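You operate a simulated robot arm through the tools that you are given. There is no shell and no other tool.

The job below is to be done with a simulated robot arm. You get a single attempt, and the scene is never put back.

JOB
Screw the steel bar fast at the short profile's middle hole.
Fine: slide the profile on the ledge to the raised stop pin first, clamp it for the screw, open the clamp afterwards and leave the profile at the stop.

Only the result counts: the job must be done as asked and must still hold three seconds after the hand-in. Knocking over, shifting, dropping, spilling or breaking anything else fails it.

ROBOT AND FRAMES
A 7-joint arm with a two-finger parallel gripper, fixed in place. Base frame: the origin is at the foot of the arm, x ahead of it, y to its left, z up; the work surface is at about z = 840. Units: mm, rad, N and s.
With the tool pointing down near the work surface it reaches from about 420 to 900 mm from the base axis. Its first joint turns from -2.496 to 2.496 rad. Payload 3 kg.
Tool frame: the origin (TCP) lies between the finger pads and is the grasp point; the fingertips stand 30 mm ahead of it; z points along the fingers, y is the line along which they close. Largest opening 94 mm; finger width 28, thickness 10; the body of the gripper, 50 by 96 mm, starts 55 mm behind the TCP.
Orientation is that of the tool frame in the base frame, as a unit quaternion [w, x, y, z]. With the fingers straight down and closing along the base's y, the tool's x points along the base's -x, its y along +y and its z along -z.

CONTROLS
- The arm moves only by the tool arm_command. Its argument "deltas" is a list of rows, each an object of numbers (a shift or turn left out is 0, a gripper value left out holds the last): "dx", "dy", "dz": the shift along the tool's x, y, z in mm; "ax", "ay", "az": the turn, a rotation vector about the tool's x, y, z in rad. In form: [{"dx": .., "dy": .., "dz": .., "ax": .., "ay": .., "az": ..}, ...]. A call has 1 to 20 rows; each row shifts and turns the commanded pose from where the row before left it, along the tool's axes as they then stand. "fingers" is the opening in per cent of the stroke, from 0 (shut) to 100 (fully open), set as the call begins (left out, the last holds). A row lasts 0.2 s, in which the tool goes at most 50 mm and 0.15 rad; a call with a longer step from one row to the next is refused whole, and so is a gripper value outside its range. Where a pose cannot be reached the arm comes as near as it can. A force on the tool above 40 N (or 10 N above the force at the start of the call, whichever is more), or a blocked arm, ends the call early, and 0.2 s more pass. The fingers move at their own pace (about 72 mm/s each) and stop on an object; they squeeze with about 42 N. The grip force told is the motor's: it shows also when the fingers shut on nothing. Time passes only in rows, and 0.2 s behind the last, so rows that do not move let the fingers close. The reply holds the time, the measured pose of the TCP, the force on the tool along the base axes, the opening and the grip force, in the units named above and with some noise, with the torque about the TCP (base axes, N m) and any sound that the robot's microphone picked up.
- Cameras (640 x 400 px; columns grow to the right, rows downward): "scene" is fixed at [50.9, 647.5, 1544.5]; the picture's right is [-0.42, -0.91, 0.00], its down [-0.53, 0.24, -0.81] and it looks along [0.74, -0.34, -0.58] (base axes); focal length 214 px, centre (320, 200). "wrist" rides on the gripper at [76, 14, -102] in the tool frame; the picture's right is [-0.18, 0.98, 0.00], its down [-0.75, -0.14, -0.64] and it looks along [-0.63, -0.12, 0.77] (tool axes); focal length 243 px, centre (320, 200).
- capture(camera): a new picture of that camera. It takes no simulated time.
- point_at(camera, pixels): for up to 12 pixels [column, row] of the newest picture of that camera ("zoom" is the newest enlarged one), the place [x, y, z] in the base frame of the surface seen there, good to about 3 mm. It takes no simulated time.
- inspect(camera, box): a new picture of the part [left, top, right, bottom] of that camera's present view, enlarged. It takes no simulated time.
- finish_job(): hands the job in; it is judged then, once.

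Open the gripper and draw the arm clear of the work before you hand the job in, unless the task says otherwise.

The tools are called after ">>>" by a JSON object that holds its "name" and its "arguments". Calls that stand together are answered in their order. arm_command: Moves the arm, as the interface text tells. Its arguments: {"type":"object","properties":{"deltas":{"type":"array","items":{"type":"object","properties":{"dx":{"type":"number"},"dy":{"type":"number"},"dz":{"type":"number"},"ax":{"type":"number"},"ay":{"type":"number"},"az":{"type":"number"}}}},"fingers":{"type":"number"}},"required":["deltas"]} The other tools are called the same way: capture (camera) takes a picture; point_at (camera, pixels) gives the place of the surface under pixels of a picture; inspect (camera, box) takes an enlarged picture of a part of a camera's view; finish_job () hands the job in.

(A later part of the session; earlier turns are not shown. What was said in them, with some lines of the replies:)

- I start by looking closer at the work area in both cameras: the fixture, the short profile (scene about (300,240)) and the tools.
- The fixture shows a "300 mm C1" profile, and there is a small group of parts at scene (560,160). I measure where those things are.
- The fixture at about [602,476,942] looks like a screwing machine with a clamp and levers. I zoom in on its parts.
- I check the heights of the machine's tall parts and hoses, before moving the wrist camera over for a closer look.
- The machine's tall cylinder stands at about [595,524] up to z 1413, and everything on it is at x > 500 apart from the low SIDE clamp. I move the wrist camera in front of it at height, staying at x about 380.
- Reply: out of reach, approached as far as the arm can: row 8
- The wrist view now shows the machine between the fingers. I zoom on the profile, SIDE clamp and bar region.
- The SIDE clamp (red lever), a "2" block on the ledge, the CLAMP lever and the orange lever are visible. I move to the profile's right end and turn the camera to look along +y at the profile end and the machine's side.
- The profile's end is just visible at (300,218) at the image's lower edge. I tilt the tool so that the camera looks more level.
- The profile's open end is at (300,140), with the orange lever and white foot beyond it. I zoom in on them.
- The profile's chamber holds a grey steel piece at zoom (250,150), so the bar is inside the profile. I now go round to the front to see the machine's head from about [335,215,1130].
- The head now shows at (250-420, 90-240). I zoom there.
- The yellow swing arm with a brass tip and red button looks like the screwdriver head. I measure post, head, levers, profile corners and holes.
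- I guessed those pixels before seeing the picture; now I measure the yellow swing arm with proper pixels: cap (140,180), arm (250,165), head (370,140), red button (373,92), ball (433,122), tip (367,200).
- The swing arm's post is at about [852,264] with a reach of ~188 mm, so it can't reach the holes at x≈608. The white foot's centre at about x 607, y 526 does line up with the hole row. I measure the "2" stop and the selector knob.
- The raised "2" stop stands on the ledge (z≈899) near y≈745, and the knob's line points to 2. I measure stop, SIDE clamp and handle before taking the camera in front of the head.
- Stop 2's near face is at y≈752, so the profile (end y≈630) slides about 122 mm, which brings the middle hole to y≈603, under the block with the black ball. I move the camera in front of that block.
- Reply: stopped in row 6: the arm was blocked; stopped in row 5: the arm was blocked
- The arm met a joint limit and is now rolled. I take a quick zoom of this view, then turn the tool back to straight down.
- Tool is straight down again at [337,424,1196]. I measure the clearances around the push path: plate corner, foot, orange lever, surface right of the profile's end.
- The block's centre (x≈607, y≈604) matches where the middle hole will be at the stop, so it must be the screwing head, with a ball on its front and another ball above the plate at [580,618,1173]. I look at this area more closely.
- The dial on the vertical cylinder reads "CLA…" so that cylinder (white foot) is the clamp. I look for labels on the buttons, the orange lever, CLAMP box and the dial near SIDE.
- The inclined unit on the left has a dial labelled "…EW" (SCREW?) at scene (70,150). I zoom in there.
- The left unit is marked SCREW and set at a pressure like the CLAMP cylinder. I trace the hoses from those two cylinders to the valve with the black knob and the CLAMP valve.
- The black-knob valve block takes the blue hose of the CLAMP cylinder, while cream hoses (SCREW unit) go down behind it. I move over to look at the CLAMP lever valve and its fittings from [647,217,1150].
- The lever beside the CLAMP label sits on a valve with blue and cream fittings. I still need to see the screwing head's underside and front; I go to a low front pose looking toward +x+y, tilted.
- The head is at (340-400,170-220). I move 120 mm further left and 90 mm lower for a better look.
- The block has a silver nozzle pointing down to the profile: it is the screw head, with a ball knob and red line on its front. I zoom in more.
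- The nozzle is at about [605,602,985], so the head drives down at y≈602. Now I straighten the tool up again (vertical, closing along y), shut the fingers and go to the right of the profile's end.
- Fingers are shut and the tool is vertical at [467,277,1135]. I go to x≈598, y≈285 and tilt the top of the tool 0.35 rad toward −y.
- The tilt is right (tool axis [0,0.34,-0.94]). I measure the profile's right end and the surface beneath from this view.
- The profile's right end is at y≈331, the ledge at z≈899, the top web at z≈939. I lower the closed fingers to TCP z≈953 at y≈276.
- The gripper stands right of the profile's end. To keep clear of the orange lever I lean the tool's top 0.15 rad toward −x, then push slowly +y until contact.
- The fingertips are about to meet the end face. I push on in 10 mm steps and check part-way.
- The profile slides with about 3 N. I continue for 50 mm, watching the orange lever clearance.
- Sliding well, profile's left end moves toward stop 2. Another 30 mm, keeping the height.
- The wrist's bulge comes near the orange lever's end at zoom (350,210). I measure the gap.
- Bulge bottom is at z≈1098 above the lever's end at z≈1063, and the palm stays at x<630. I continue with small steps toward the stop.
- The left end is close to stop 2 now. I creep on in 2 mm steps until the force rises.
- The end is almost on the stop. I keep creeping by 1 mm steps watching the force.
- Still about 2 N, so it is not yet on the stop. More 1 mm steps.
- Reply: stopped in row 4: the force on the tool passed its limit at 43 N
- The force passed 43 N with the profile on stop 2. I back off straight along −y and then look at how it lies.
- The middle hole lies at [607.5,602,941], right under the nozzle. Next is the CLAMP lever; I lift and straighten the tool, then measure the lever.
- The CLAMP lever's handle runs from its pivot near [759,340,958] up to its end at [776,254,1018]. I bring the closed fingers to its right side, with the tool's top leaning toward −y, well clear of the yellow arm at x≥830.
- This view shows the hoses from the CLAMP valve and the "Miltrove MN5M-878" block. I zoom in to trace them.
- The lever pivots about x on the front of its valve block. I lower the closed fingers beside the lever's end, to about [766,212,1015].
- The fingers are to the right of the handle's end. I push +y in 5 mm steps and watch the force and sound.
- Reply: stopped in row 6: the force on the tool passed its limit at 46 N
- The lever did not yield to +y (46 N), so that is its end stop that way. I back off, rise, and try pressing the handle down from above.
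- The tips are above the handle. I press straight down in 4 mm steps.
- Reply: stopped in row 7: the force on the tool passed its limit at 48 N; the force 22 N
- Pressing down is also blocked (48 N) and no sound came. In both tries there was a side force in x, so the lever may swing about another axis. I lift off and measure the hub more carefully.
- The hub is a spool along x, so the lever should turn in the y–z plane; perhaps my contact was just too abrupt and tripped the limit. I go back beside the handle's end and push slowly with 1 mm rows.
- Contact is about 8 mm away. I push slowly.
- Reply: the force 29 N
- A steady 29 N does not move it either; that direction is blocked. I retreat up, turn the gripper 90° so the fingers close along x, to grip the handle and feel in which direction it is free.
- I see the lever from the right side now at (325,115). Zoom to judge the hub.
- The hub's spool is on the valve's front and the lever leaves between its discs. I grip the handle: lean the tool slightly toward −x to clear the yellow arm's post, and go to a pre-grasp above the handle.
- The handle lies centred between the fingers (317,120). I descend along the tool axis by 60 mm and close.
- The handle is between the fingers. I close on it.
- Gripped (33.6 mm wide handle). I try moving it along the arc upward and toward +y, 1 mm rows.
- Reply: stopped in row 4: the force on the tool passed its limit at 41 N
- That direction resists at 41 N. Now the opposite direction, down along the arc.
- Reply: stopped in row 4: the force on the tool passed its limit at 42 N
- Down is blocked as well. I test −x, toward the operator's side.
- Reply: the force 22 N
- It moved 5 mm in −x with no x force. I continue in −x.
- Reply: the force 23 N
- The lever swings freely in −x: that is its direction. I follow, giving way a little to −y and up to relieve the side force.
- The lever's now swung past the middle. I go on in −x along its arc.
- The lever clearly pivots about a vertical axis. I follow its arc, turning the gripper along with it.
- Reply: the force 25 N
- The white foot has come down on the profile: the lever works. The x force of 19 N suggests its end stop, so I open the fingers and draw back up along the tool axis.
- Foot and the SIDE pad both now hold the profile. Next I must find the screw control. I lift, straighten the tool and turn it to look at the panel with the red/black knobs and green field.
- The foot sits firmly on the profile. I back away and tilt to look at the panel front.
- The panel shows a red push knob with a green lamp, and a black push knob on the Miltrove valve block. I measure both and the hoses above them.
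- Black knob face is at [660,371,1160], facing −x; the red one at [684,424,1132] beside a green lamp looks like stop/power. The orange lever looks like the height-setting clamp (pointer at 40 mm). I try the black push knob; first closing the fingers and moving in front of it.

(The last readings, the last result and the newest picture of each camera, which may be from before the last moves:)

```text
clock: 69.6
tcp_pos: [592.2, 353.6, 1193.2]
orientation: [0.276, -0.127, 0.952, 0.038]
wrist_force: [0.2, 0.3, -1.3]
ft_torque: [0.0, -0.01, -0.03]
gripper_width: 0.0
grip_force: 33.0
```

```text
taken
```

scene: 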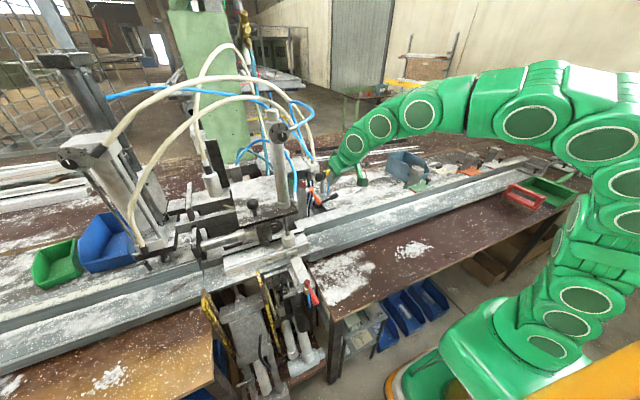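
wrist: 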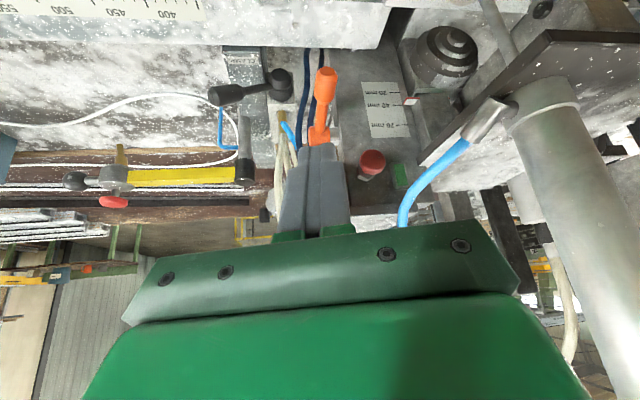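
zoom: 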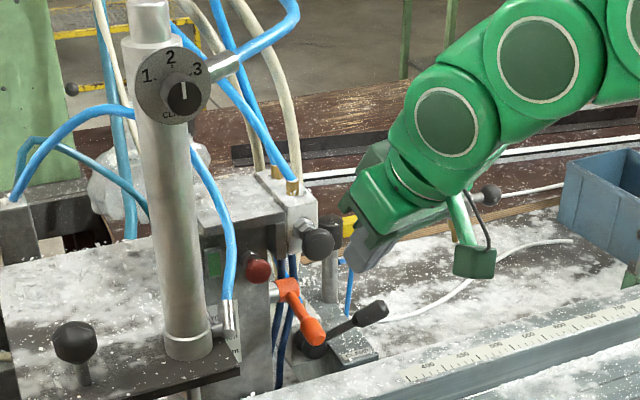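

Fingers are shut in front of the black knob. I go to 10 mm before its face, then press gently in +x.

>>> {"name": "arm_command", "arguments": {"deltas": [{"dx": -9.8, "dy": 0.8, "dz": 15}, {"dx": -9.8, "dy": 0.7, "dz": 15}]}}

>>> {"name": "inspect", "arguments": {"camera": "scene", "box": [290, 140, 360, 200]}}

```text
clock: 70.2
tcp_pos: [622.8, 363.8, 1175.0]
orientation: [0.274, -0.128, 0.952, 0.038]
wrist_force: [0.6, 0.4, -1.0]
ft_torque: [0.02, -0.03, 0.01]
gripper_width: 0.0
grip_force: 33.4
```

```text
6.67 times, centred on (325, 170) of scene
```

zoom: 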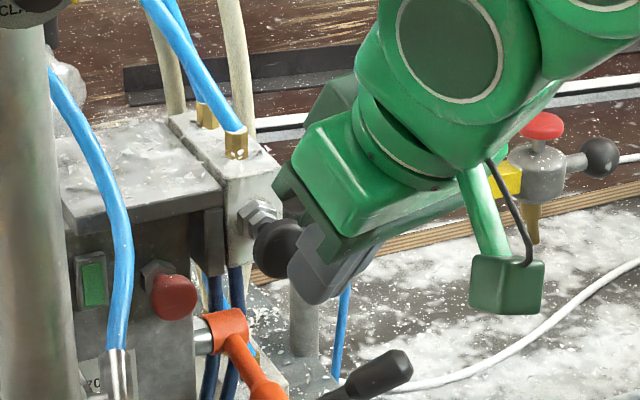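

Tips are just before the knob. Press in +x with 1.5 mm rows.

>>> {"name": "arm_command", "arguments": {"deltas": [{"dx": -1.22, "dy": -0.39, "dz": 0.77}, {"dx": -1.22, "dy": -0.39, "dz": 0.77}, {"dx": -1.22, "dy": -0.39, "dz": 0.77}, {"dx": -1.22, "dy": -0.39, "dz": 0.77}, {"dx": -1.22, "dy": -0.39, "dz": 0.77}, {"dx": -1.22, "dy": -0.39, "dz": 0.77}, {"dx": -1.22, "dy": -0.39, "dz": 0.77}, {"dx": -1.22, "dy": -0.39, "dz": 0.77}]}}

>>> {"name": "inspect", "arguments": {"camera": "scene", "box": [230, 140, 370, 260]}}

```text
clock: 72.0
tcp_pos: [633.9, 362.8, 1176.3]
orientation: [0.275, -0.128, 0.952, 0.038]
wrist_force: [-2.9, 0.5, 0.7]
ft_torque: [-0.02, -0.03, 0.01]
gripper_width: 0.0
grip_force: 33.0
```

```text
3.33 times, centred on (300, 200) of scene
```

zoom: 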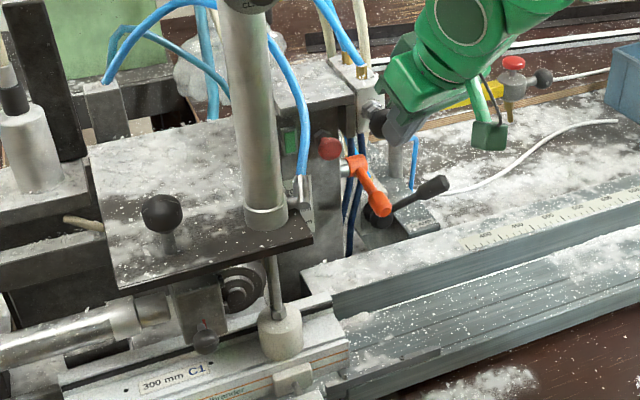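

Contact has begun (−3 N). I press on.

>>> {"name": "arm_command", "arguments": {"deltas": [{"dx": -1.22, "dy": -0.39, "dz": 0.77}, {"dx": -1.22, "dy": -0.39, "dz": 0.77}, {"dx": -1.22, "dy": -0.39, "dz": 0.77}, {"dx": -1.22, "dy": -0.39, "dz": 0.77}]}}

>>> {"name": "inspect", "arguments": {"camera": "scene", "box": [230, 140, 370, 260]}}

```text
clock: 73.0
tcp_pos: [640.4, 364.4, 1175.7]
orientation: [0.275, -0.129, 0.952, 0.038]
wrist_force: [-6.8, -0.9, -3.4]
ft_torque: [0.0, 0.2, 0.0]
gripper_width: 0.1
grip_force: 33.2
heard: click
```

```text
3.33 times, centred on (300, 200) of scene
```

zoom: 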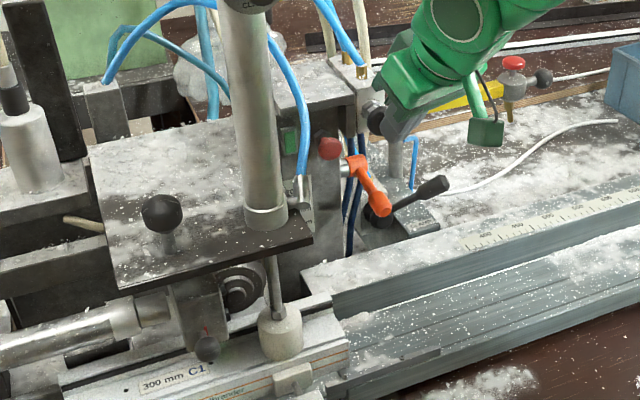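

A click was heard and the head's ball seems to have moved a little. I hold the button and look again.

>>> {"name": "arm_command", "arguments": {"deltas": [{}, {}, {}, {}, {}]}}

>>> {"name": "inspect", "arguments": {"camera": "scene", "box": [230, 190, 330, 270]}}

```text
clock: 74.2
tcp_pos: [640.0, 364.6, 1176.6]
orientation: [0.275, -0.128, 0.952, 0.037]
wrist_force: [-7.2, 1.2, 1.1]
ft_torque: [0.02, 0.1, 0.0]
gripper_width: 0.1
grip_force: 33.1
```

```text
5.00 times, centred on (280, 230) of scene
```

zoom: 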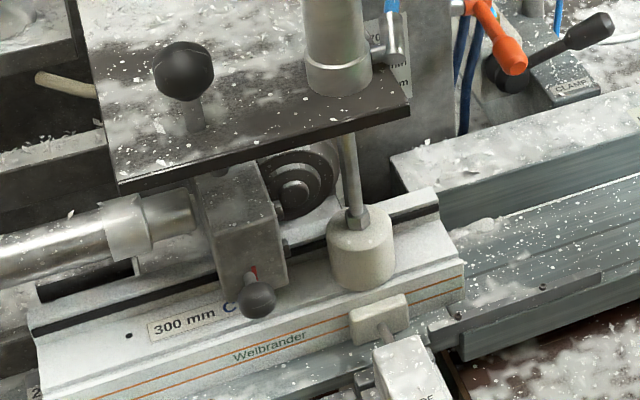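

The head (block with ball) has come down onto the profile. I keep holding the button and wait.

>>> {"name": "arm_command", "arguments": {"deltas": [{}, {}, {}, {}, {}, {}, {}, {}]}}

>>> {"name": "inspect", "arguments": {"camera": "scene", "box": [230, 190, 330, 270]}}

```text
clock: 76.0
tcp_pos: [640.8, 365.0, 1175.7]
orientation: [0.275, -0.128, 0.952, 0.038]
wrist_force: [-6.8, -1.0, 1.2]
ft_torque: [-0.04, 0.15, 0.01]
gripper_width: 0.0
grip_force: 33.5
```

```text
5.00 times, centred on (280, 230) of scene
```

zoom: 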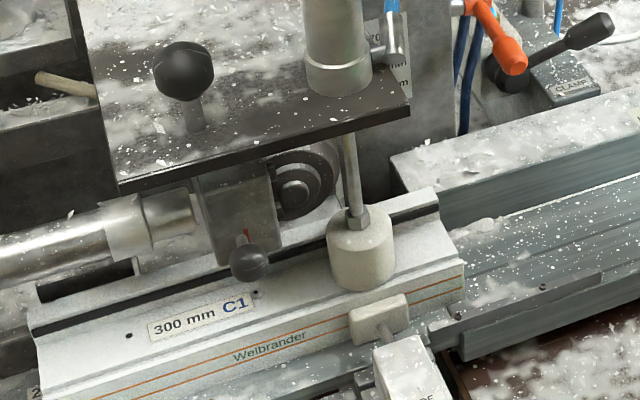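

The head came down and went back up: a full cycle. I release the button and inspect the middle hole.

>>> {"name": "arm_command", "arguments": {"deltas": [{"dx": 4, "dy": 1.3, "dz": -2.6}, {"dx": 8, "dy": 2.6, "dz": -5}, {"dx": 16, "dy": 5, "dz": -10}]}}

>>> {"name": "inspect", "arguments": {"camera": "scene", "box": [250, 235, 285, 260]}}

>>> {"name": "inspect", "arguments": {"camera": "scene", "box": [210, 220, 330, 290]}}

```text
clock: 76.8
tcp_pos: [604.7, 364.4, 1175.1]
orientation: [0.275, -0.128, 0.952, 0.038]
wrist_force: [0.1, -0.5, -0.1]
ft_torque: [0.0, 0.0, -0.01]
gripper_width: 0.0
grip_force: 32.7
```

```text
16.00 times, centred on (268, 248) of scene
```

zoom: 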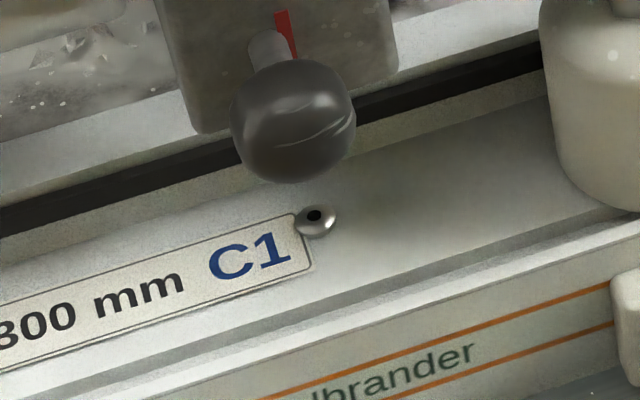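

```text
5.33 times, centred on (270, 255) of scene
```

zoom: 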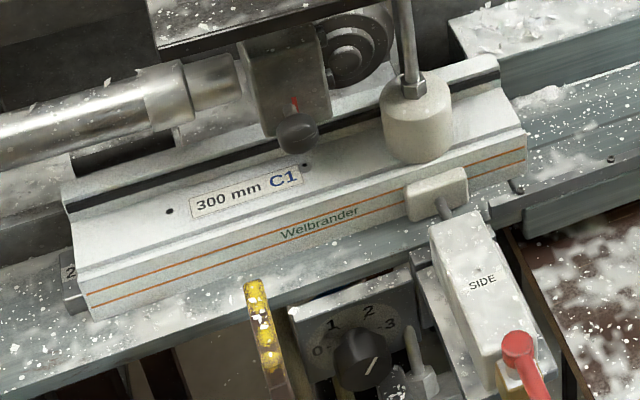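

A screw head now sits in the middle hole at zoom (318,220). Now the clamp must be opened: I move away, set the tool vertical, and look at the CLAMP lever.

>>> {"name": "arm_command", "arguments": {"deltas": [{"dx": 8.4, "dy": -36.7, "dz": -5.4}, {"dx": 8.4, "dy": -36.7, "dz": -5.4}, {"dx": 8.4, "dy": -36.7, "dz": -5.4}, {"ay": 0.14}, {"ay": 0.14}, {"ay": 0.14}, {"ay": 0.14}, {"az": 0.13}, {"az": 0.13}]}}

>>> {"name": "inspect", "arguments": {"camera": "scene", "box": [310, 175, 360, 215]}}

>>> {"name": "point_at", "arguments": {"camera": "scene", "pixels": [[337, 190], [333, 193], [329, 197], [325, 200], [321, 203]]}}

```text
clock: 78.8
tcp_pos: [607.2, 249.2, 1174.4]
orientation: [0.0, -0.003, 1.0, 0.001]
wrist_force: [-0.1, -0.1, 0.2]
ft_torque: [0.03, -0.05, -0.01]
gripper_width: 0.0
grip_force: 33.1
```

```text
10.00 times, centred on (335, 195) of scene
```

zoom: 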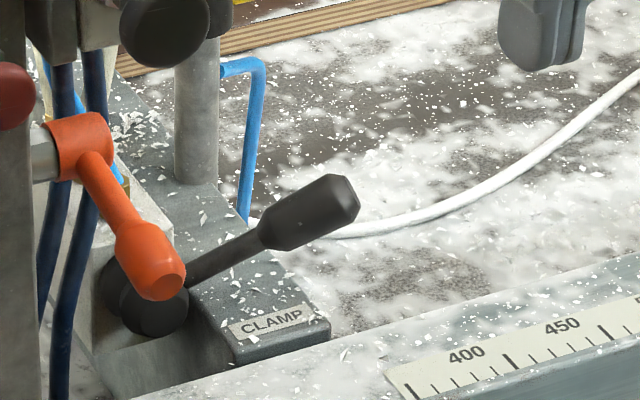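

```text
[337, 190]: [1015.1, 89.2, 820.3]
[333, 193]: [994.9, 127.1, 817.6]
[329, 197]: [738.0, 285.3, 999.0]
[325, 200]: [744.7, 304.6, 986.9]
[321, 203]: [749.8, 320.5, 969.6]
```

>>> {"name": "point_at", "arguments": {"camera": "zoom", "pixels": [[345, 205], [310, 205], [280, 235], [240, 255], [210, 268], [330, 185], [325, 225], [160, 305]]}}

>>> {"name": "inspect", "arguments": {"camera": "wrist", "box": [260, 0, 520, 240]}}

```text
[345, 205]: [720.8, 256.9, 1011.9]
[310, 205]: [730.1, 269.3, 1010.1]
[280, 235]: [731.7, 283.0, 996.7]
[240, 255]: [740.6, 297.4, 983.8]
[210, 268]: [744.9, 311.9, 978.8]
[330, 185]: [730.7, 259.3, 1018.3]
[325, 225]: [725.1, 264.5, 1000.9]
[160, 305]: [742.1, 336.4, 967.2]
```

```text
1.67 times, centred on (390, 120) of wrist
```

zoom: 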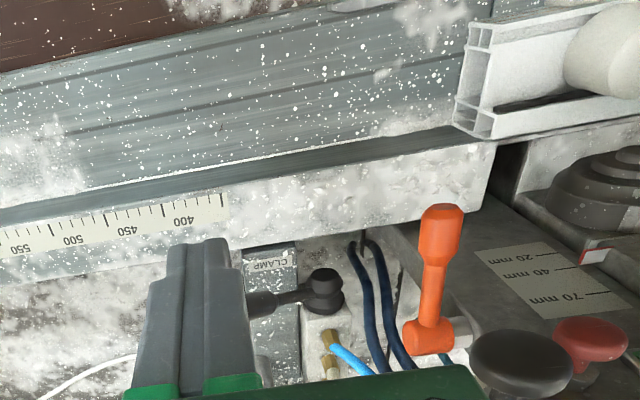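

The handle's near side is at x≈722, y≈262, z≈1005. I go down on its −x side with closed fingers.

>>> {"name": "arm_command", "arguments": {"deltas": [{"dx": -40, "dy": 6}, {"dx": -40, "dy": 6}, {"dz": 40}, {"dz": 40}, {"dz": 40}, {"dz": 36}]}}

>>> {"name": "inspect", "arguments": {"camera": "scene", "box": [300, 150, 370, 215]}}

>>> {"name": "inspect", "arguments": {"camera": "wrist", "box": [220, 60, 480, 240]}}

```text
clock: 80.2
tcp_pos: [686.1, 262.7, 1020.9]
orientation: [0.001, -0.004, 1.0, 0.002]
wrist_force: [-0.6, -0.1, 0.8]
ft_torque: [0.01, 0.01, 0.01]
gripper_width: 0.1
grip_force: 32.8
```

```text
6.15 times, centred on (335, 182) of scene
```

zoom: 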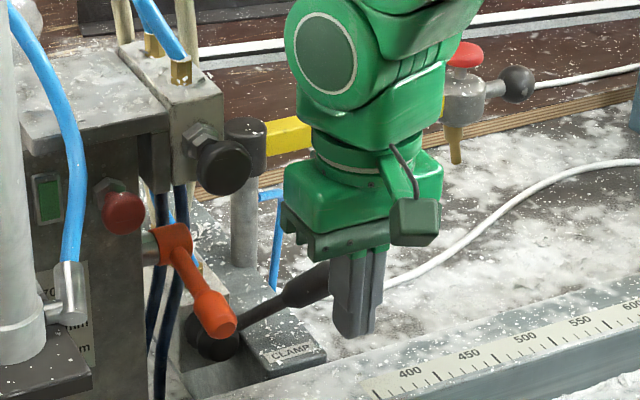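

```text
2.22 times, centred on (350, 150) of wrist
```

zoom: 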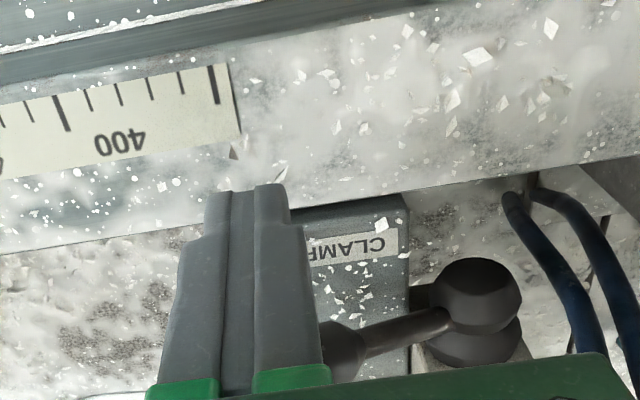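

The fingers stand before the handle. I push it in +x.

>>> {"name": "arm_command", "arguments": {"deltas": [{"dx": -6}, {"dx": -6}, {"dx": -4}, {"dx": -4}, {"dx": -4}, {"dx": -4}, {"dx": -4}]}}

>>> {"name": "inspect", "arguments": {"camera": "scene", "box": [250, 150, 370, 260]}}

```text
clock: 81.8
tcp_pos: [718.1, 263.0, 1019.8]
orientation: [0.0, -0.005, 1.0, 0.0]
wrist_force: [-0.9, -0.9, 1.0]
ft_torque: [-0.03, 0.01, 0.0]
gripper_width: 0.0
grip_force: 32.8
```

```text
3.64 times, centred on (310, 205) of scene
```

zoom: 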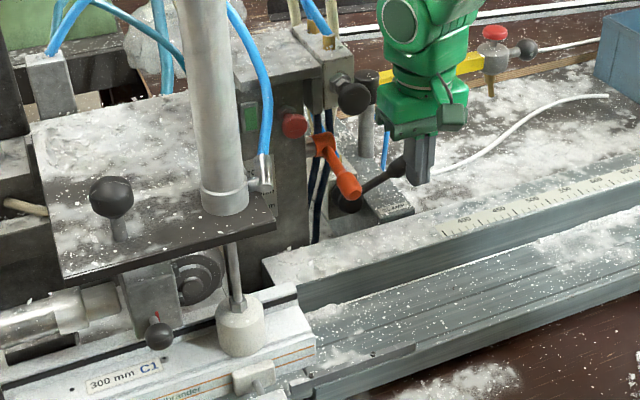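

The lever follows with almost no force. I continue to its other end.

>>> {"name": "arm_command", "arguments": {"deltas": [{"dx": -4}, {"dx": -4}, {"dx": -4}, {"dx": -4}, {"dx": -4}, {"dx": -4}, {"dx": -3}, {"dx": -3}]}}

>>> {"name": "inspect", "arguments": {"camera": "scene", "box": [250, 150, 370, 260]}}

```text
clock: 83.6
tcp_pos: [748.5, 263.8, 1019.3]
orientation: [0.001, -0.004, 1.0, 0.001]
wrist_force: [-0.3, -0.3, -0.2]
ft_torque: [-0.04, -0.01, 0.01]
gripper_width: 0.1
grip_force: 32.7
```

```text
3.64 times, centred on (310, 205) of scene
```

zoom: 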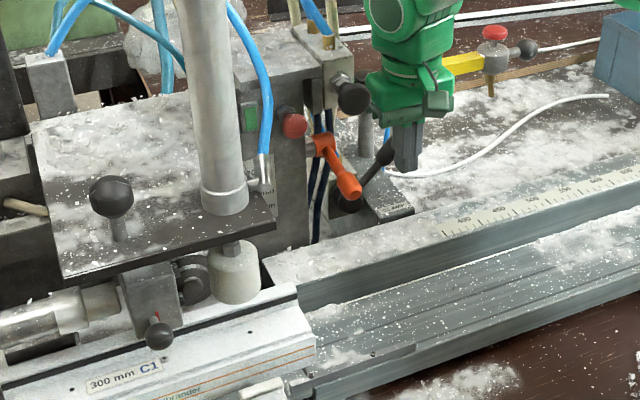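

The foot is up again. I push a few mm further to the lever's end, gently.

>>> {"name": "arm_command", "arguments": {"deltas": [{"dx": -2}, {"dx": -2}, {"dx": -1.5}, {"dx": -1}]}}

>>> {"name": "inspect", "arguments": {"camera": "scene", "box": [310, 170, 370, 215]}}

>>> {"name": "inspect", "arguments": {"camera": "scene", "box": [210, 200, 330, 290]}}

```text
clock: 84.6
tcp_pos: [755.4, 262.6, 1020.2]
orientation: [0.001, -0.005, 1.0, 0.0]
wrist_force: [-9.2, -3.8, -0.3]
ft_torque: [-0.07, 0.17, 0.03]
gripper_width: 0.0
grip_force: 33.0
```

```text
8.89 times, centred on (340, 192) of scene
```

zoom: 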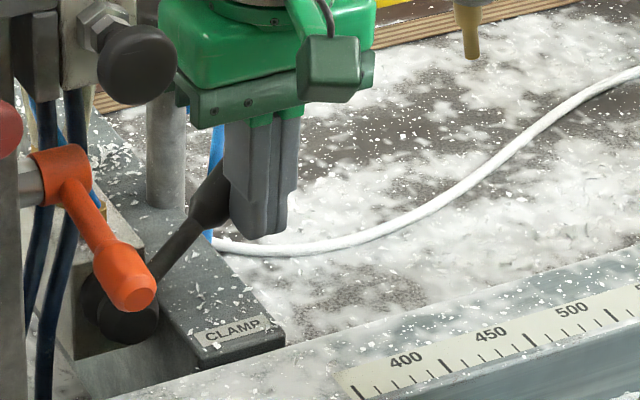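

```text
4.44 times, centred on (270, 245) of scene
```

zoom: 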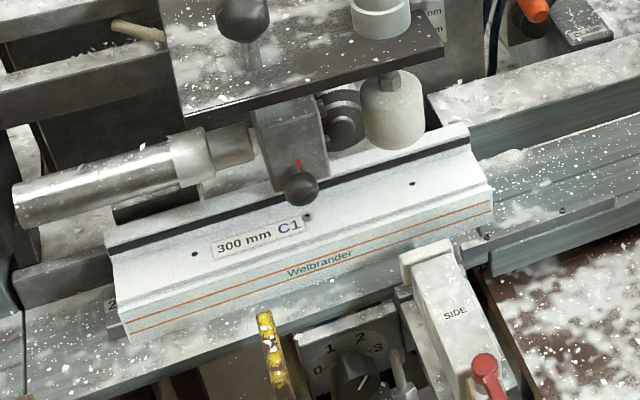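

The lever is at its open end, foot and SIDE pad are both back. I draw the arm away: −x, up, then clear of the work with open fingers.

>>> {"name": "arm_command", "arguments": {"deltas": [{"dx": 10}, {"dx": 30}, {"dz": -40}, {"dz": -40}, {"dz": -45}, {"dz": -45}, {"dx": 40, "dy": -20}, {"dx": 40, "dy": -30}, {"dx": 40, "dy": -30}, {"dx": 40, "dy": -30}, {"dx": 30, "dy": -30}]}}

>>> {"name": "capture", "arguments": {"camera": "scene"}}

>>> {"name": "inspect", "arguments": {"camera": "scene", "box": [210, 245, 250, 280]}}

>>> {"name": "inspect", "arguments": {"camera": "scene", "box": [250, 140, 370, 260]}}

>>> {"name": "point_at", "arguments": {"camera": "scene", "pixels": [[267.7, 250.4], [291.3, 242.5], [226.5, 272], [309, 241], [307, 245], [230, 280], [305, 229], [240, 275], [290, 257]]}}

```text
clock: 87.0
tcp_pos: [524.8, 121.9, 1189.6]
orientation: [0.002, -0.005, 1.0, 0.001]
wrist_force: [-0.3, -0.4, 0.0]
ft_torque: [0.03, 0.0, 0.01]
gripper_width: 0.0
grip_force: 32.6
```

```text
taken
```

scene: 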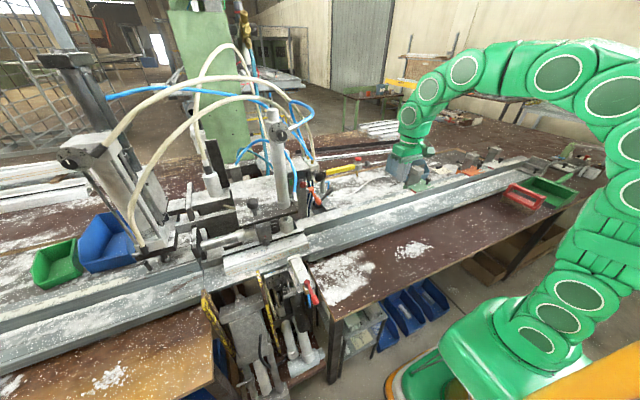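

```text
11.43 times, centred on (230, 262) of scene
```

zoom: 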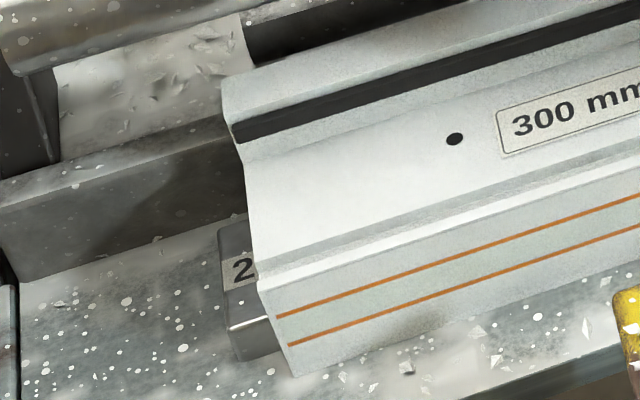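

```text
3.33 times, centred on (310, 200) of scene
```

zoom: 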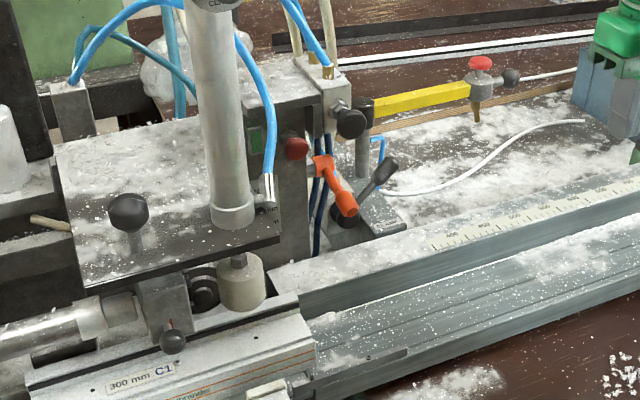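

```text
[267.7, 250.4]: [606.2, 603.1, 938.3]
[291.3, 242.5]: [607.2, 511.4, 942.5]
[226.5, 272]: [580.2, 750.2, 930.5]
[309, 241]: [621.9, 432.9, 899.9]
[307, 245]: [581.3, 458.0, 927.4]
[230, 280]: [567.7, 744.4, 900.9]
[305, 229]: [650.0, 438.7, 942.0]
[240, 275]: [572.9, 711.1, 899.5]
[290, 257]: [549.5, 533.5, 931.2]
```

The clamp is open. Some points seem to have shifted a little against the earlier picture, so I compare the stop region in the same box as before.

>>> {"name": "inspect", "arguments": {"camera": "scene", "box": [210, 250, 250, 280]}}

>>> {"name": "point_at", "arguments": {"camera": "zoom", "pixels": [[230, 290], [215, 240], [245, 330], [300, 330], [330, 350], [260, 220], [300, 180], [225, 60], [240, 100], [478, 115]]}}

>>> {"name": "inspect", "arguments": {"camera": "scene", "box": [240, 220, 310, 260]}}

>>> {"name": "inspect", "arguments": {"camera": "scene", "box": [285, 215, 325, 260]}}

```text
13.33 times, centred on (230, 265) of scene
```

zoom: 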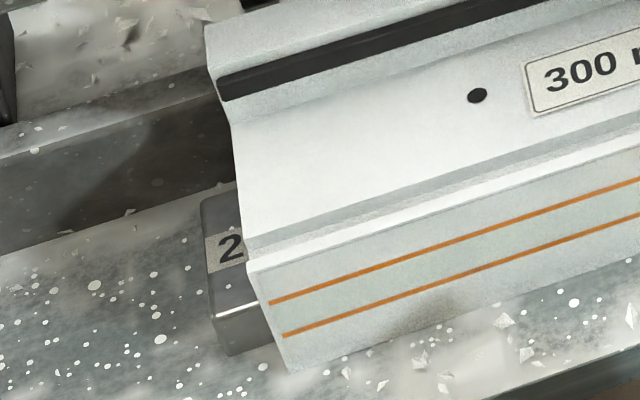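

```text
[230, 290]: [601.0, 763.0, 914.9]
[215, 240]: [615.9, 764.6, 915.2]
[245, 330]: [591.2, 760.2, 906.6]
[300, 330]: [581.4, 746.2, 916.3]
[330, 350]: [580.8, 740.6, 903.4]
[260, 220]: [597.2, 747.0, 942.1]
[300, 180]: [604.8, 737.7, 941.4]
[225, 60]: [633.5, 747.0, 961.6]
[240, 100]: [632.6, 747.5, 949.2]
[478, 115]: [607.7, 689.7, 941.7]
```

```text
9.14 times, centred on (275, 240) of scene
```

zoom: 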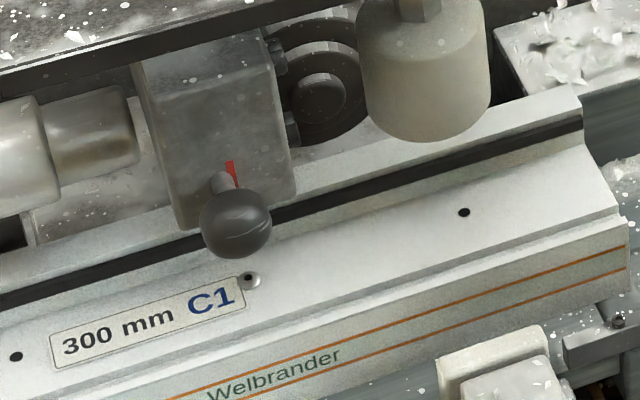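

```text
8.89 times, centred on (305, 238) of scene
```

zoom: 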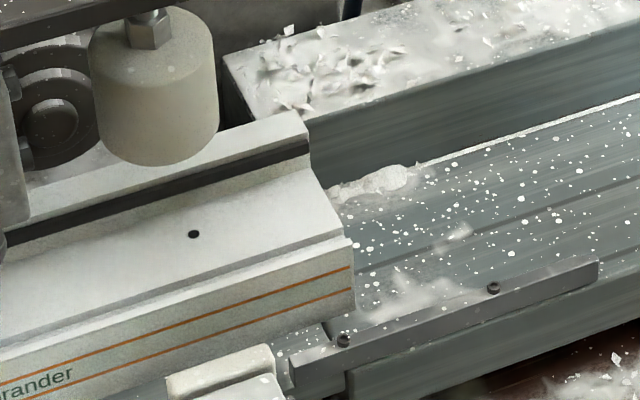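

The profile was drawn about 8 mm in +x against the back rail by the side pad, with y practically unchanged. To be sure it still touches stop 2, I bring the wrist camera round to the left front for a close look (x≈430 stays clear of the machine).

>>> {"name": "arm_command", "arguments": {"deltas": [{"dx": 30, "dy": 35}, {"dx": 30, "dy": 35}, {"dx": 30, "dy": 35}, {"dx": 10, "dy": 40}, {"dy": 40}, {"dy": 40}, {"dy": 40}, {"dy": 40}, {"dy": 40}, {"dy": 40}, {"dy": 40}, {"dy": 40}, {"dy": 40}], "fingers": 100}}

>>> {"name": "capture", "arguments": {"camera": "wrist"}}

```text
clock: 89.8
tcp_pos: [417.7, 625.4, 1192.0]
orientation: [0.002, -0.006, 1.0, 0.001]
wrist_force: [-3.9, 3.0, -0.1]
ft_torque: [-0.21, -0.37, -0.01]
gripper_width: 94.4
grip_force: 0.1
```

```text
taken
```

wrist: 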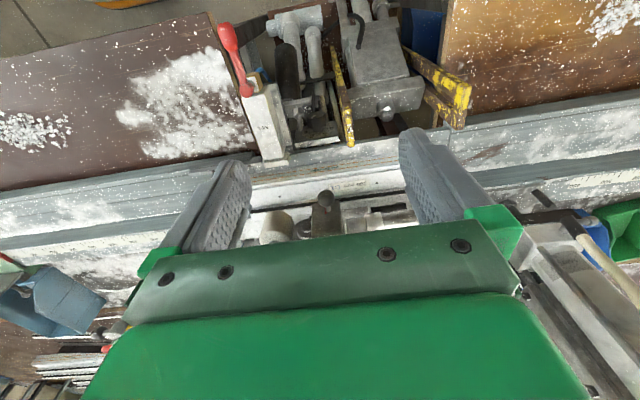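

The stop is hidden by the right finger; closing the fingers should free the view at about (405,165).

>>> {"name": "arm_command", "arguments": {"deltas": [{}, {}, {}, {}], "fingers": 0}}

>>> {"name": "capture", "arguments": {"camera": "wrist"}}

>>> {"name": "inspect", "arguments": {"camera": "wrist", "box": [360, 130, 440, 190]}}

```text
clock: 90.8
tcp_pos: [419.7, 622.7, 1192.9]
orientation: [0.0, -0.003, 1.0, 0.001]
wrist_force: [-0.3, -1.0, -0.8]
ft_torque: [0.01, 0.02, 0.0]
gripper_width: 0.0
grip_force: 33.3
```

```text
taken
```

wrist: 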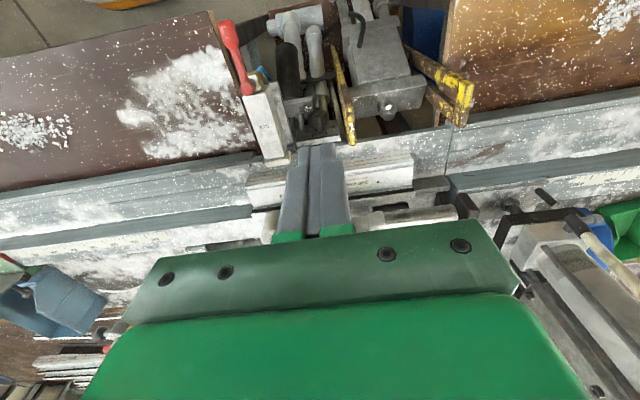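

```text
6.67 times, centred on (400, 160) of wrist
```

zoom: 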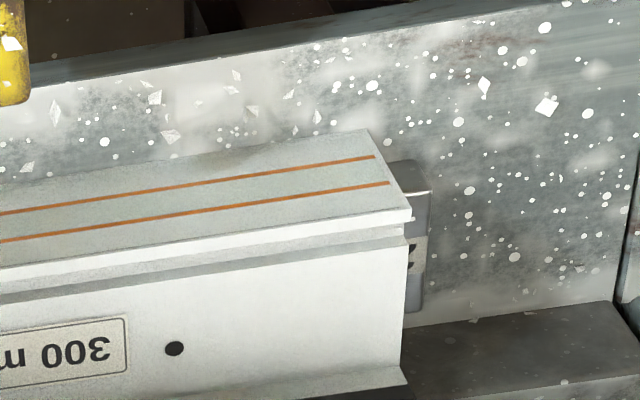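

>>> {"name": "inspect", "arguments": {"camera": "wrist", "box": [400, 145, 430, 180]}}

>>> {"name": "point_at", "arguments": {"camera": "wrist", "pixels": [[410, 157], [405, 153], [412, 160], [408, 150], [409, 175]]}}

```text
11.43 times, centred on (415, 162) of wrist
```

zoom: 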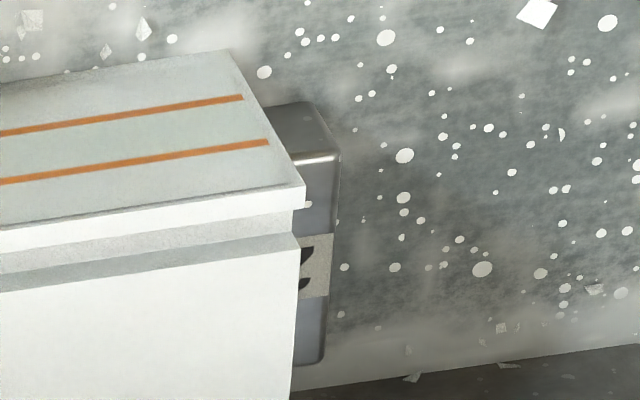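

```text
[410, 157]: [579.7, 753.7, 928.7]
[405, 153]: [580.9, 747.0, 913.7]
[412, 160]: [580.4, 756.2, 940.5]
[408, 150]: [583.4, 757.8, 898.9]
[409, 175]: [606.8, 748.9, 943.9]
```

The profile's end (y≈754) and the stop's face (y≈752) agree within the measuring accuracy; no gap is seen at zoom (265,105). I draw the arm back to the right, clear of the work, with open fingers.

>>> {"name": "arm_command", "arguments": {"deltas": [{"dy": -40}, {"dy": -40}, {"dy": -40}, {"dy": -40}, {"dy": -40}, {"dy": -40}, {"dy": -40}, {"dy": -40}, {"dy": -40}, {"dy": -40}, {"dy": -40}, {"dy": -40, "dx": -20}, {"dy": -40, "dx": -20}, {"dz": -40}, {"dz": -40}], "fingers": 100}}

>>> {"name": "capture", "arguments": {"camera": "scene"}}

>>> {"name": "inspect", "arguments": {"camera": "scene", "box": [200, 150, 370, 300]}}

>>> {"name": "inspect", "arguments": {"camera": "scene", "box": [250, 235, 285, 260]}}

```text
clock: 94.0
tcp_pos: [463.0, 103.7, 1266.3]
orientation: [0.001, -0.004, 1.0, 0.001]
wrist_force: [0.2, 0.9, 0.0]
ft_torque: [-0.01, 0.0, 0.02]
gripper_width: 94.3
grip_force: 0.0
```

```text
taken
```

scene: 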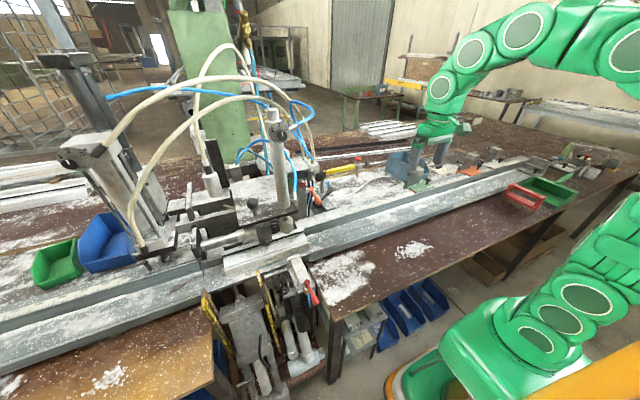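

```text
2.67 times, centred on (285, 225) of scene
```

zoom: 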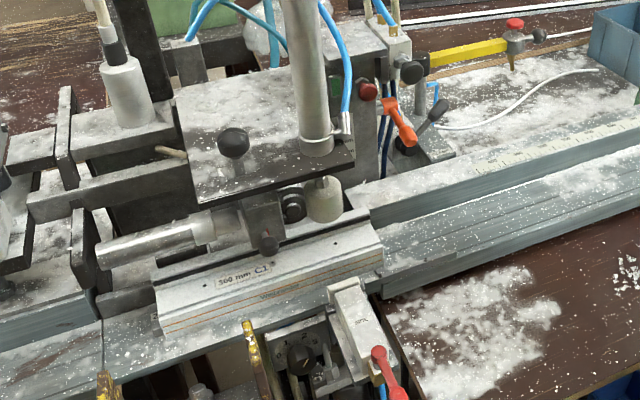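

```text
16.00 times, centred on (268, 248) of scene
```

zoom: 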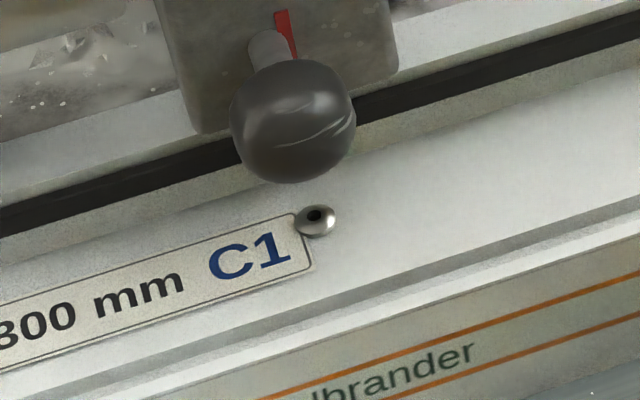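

The screw is in the middle hole, the clamp foot and side pad are open, the profile is at stop 2, and the arm is clear with the gripper open. I hand in.

>>> {"name": "finish_job", "arguments": {}}

```text
The job is handed in.
```

The steel bar is screwed fast at the 300 mm profile's middle hole, and the job is handed in. The last picture shows the screw head seated in that hole.

- **Stop:** I slid the profile along the ledge until it met the raised stop pin, marked "2", and the force rose to about 43 N. After the clamp opened, its end still read within measuring accuracy of the pin, but the contact itself could not be seen directly.
- **Clamp:** The lever marked CLAMP brought down the white foot and also pushed out the side pad. I moved the lever back to its open end afterwards, and both are retracted.
- **Screw:** Pressing the black push knob ran one screwing cycle: the head came down and went back up. Before that I tried pushing the CLAMP lever in the wrong directions, at up to about 48 N. It did not move, and I saw no damage.
- **Sideways shift:** Compared with the pictures before clamping, the profile sits about 8 mm further back, toward the rear rail. The side pad most likely pushed it there. Its position along the ledge is practically unchanged.

The gripper is open and the arm is clear of the work. The pictures show nothing else knocked over or moved.
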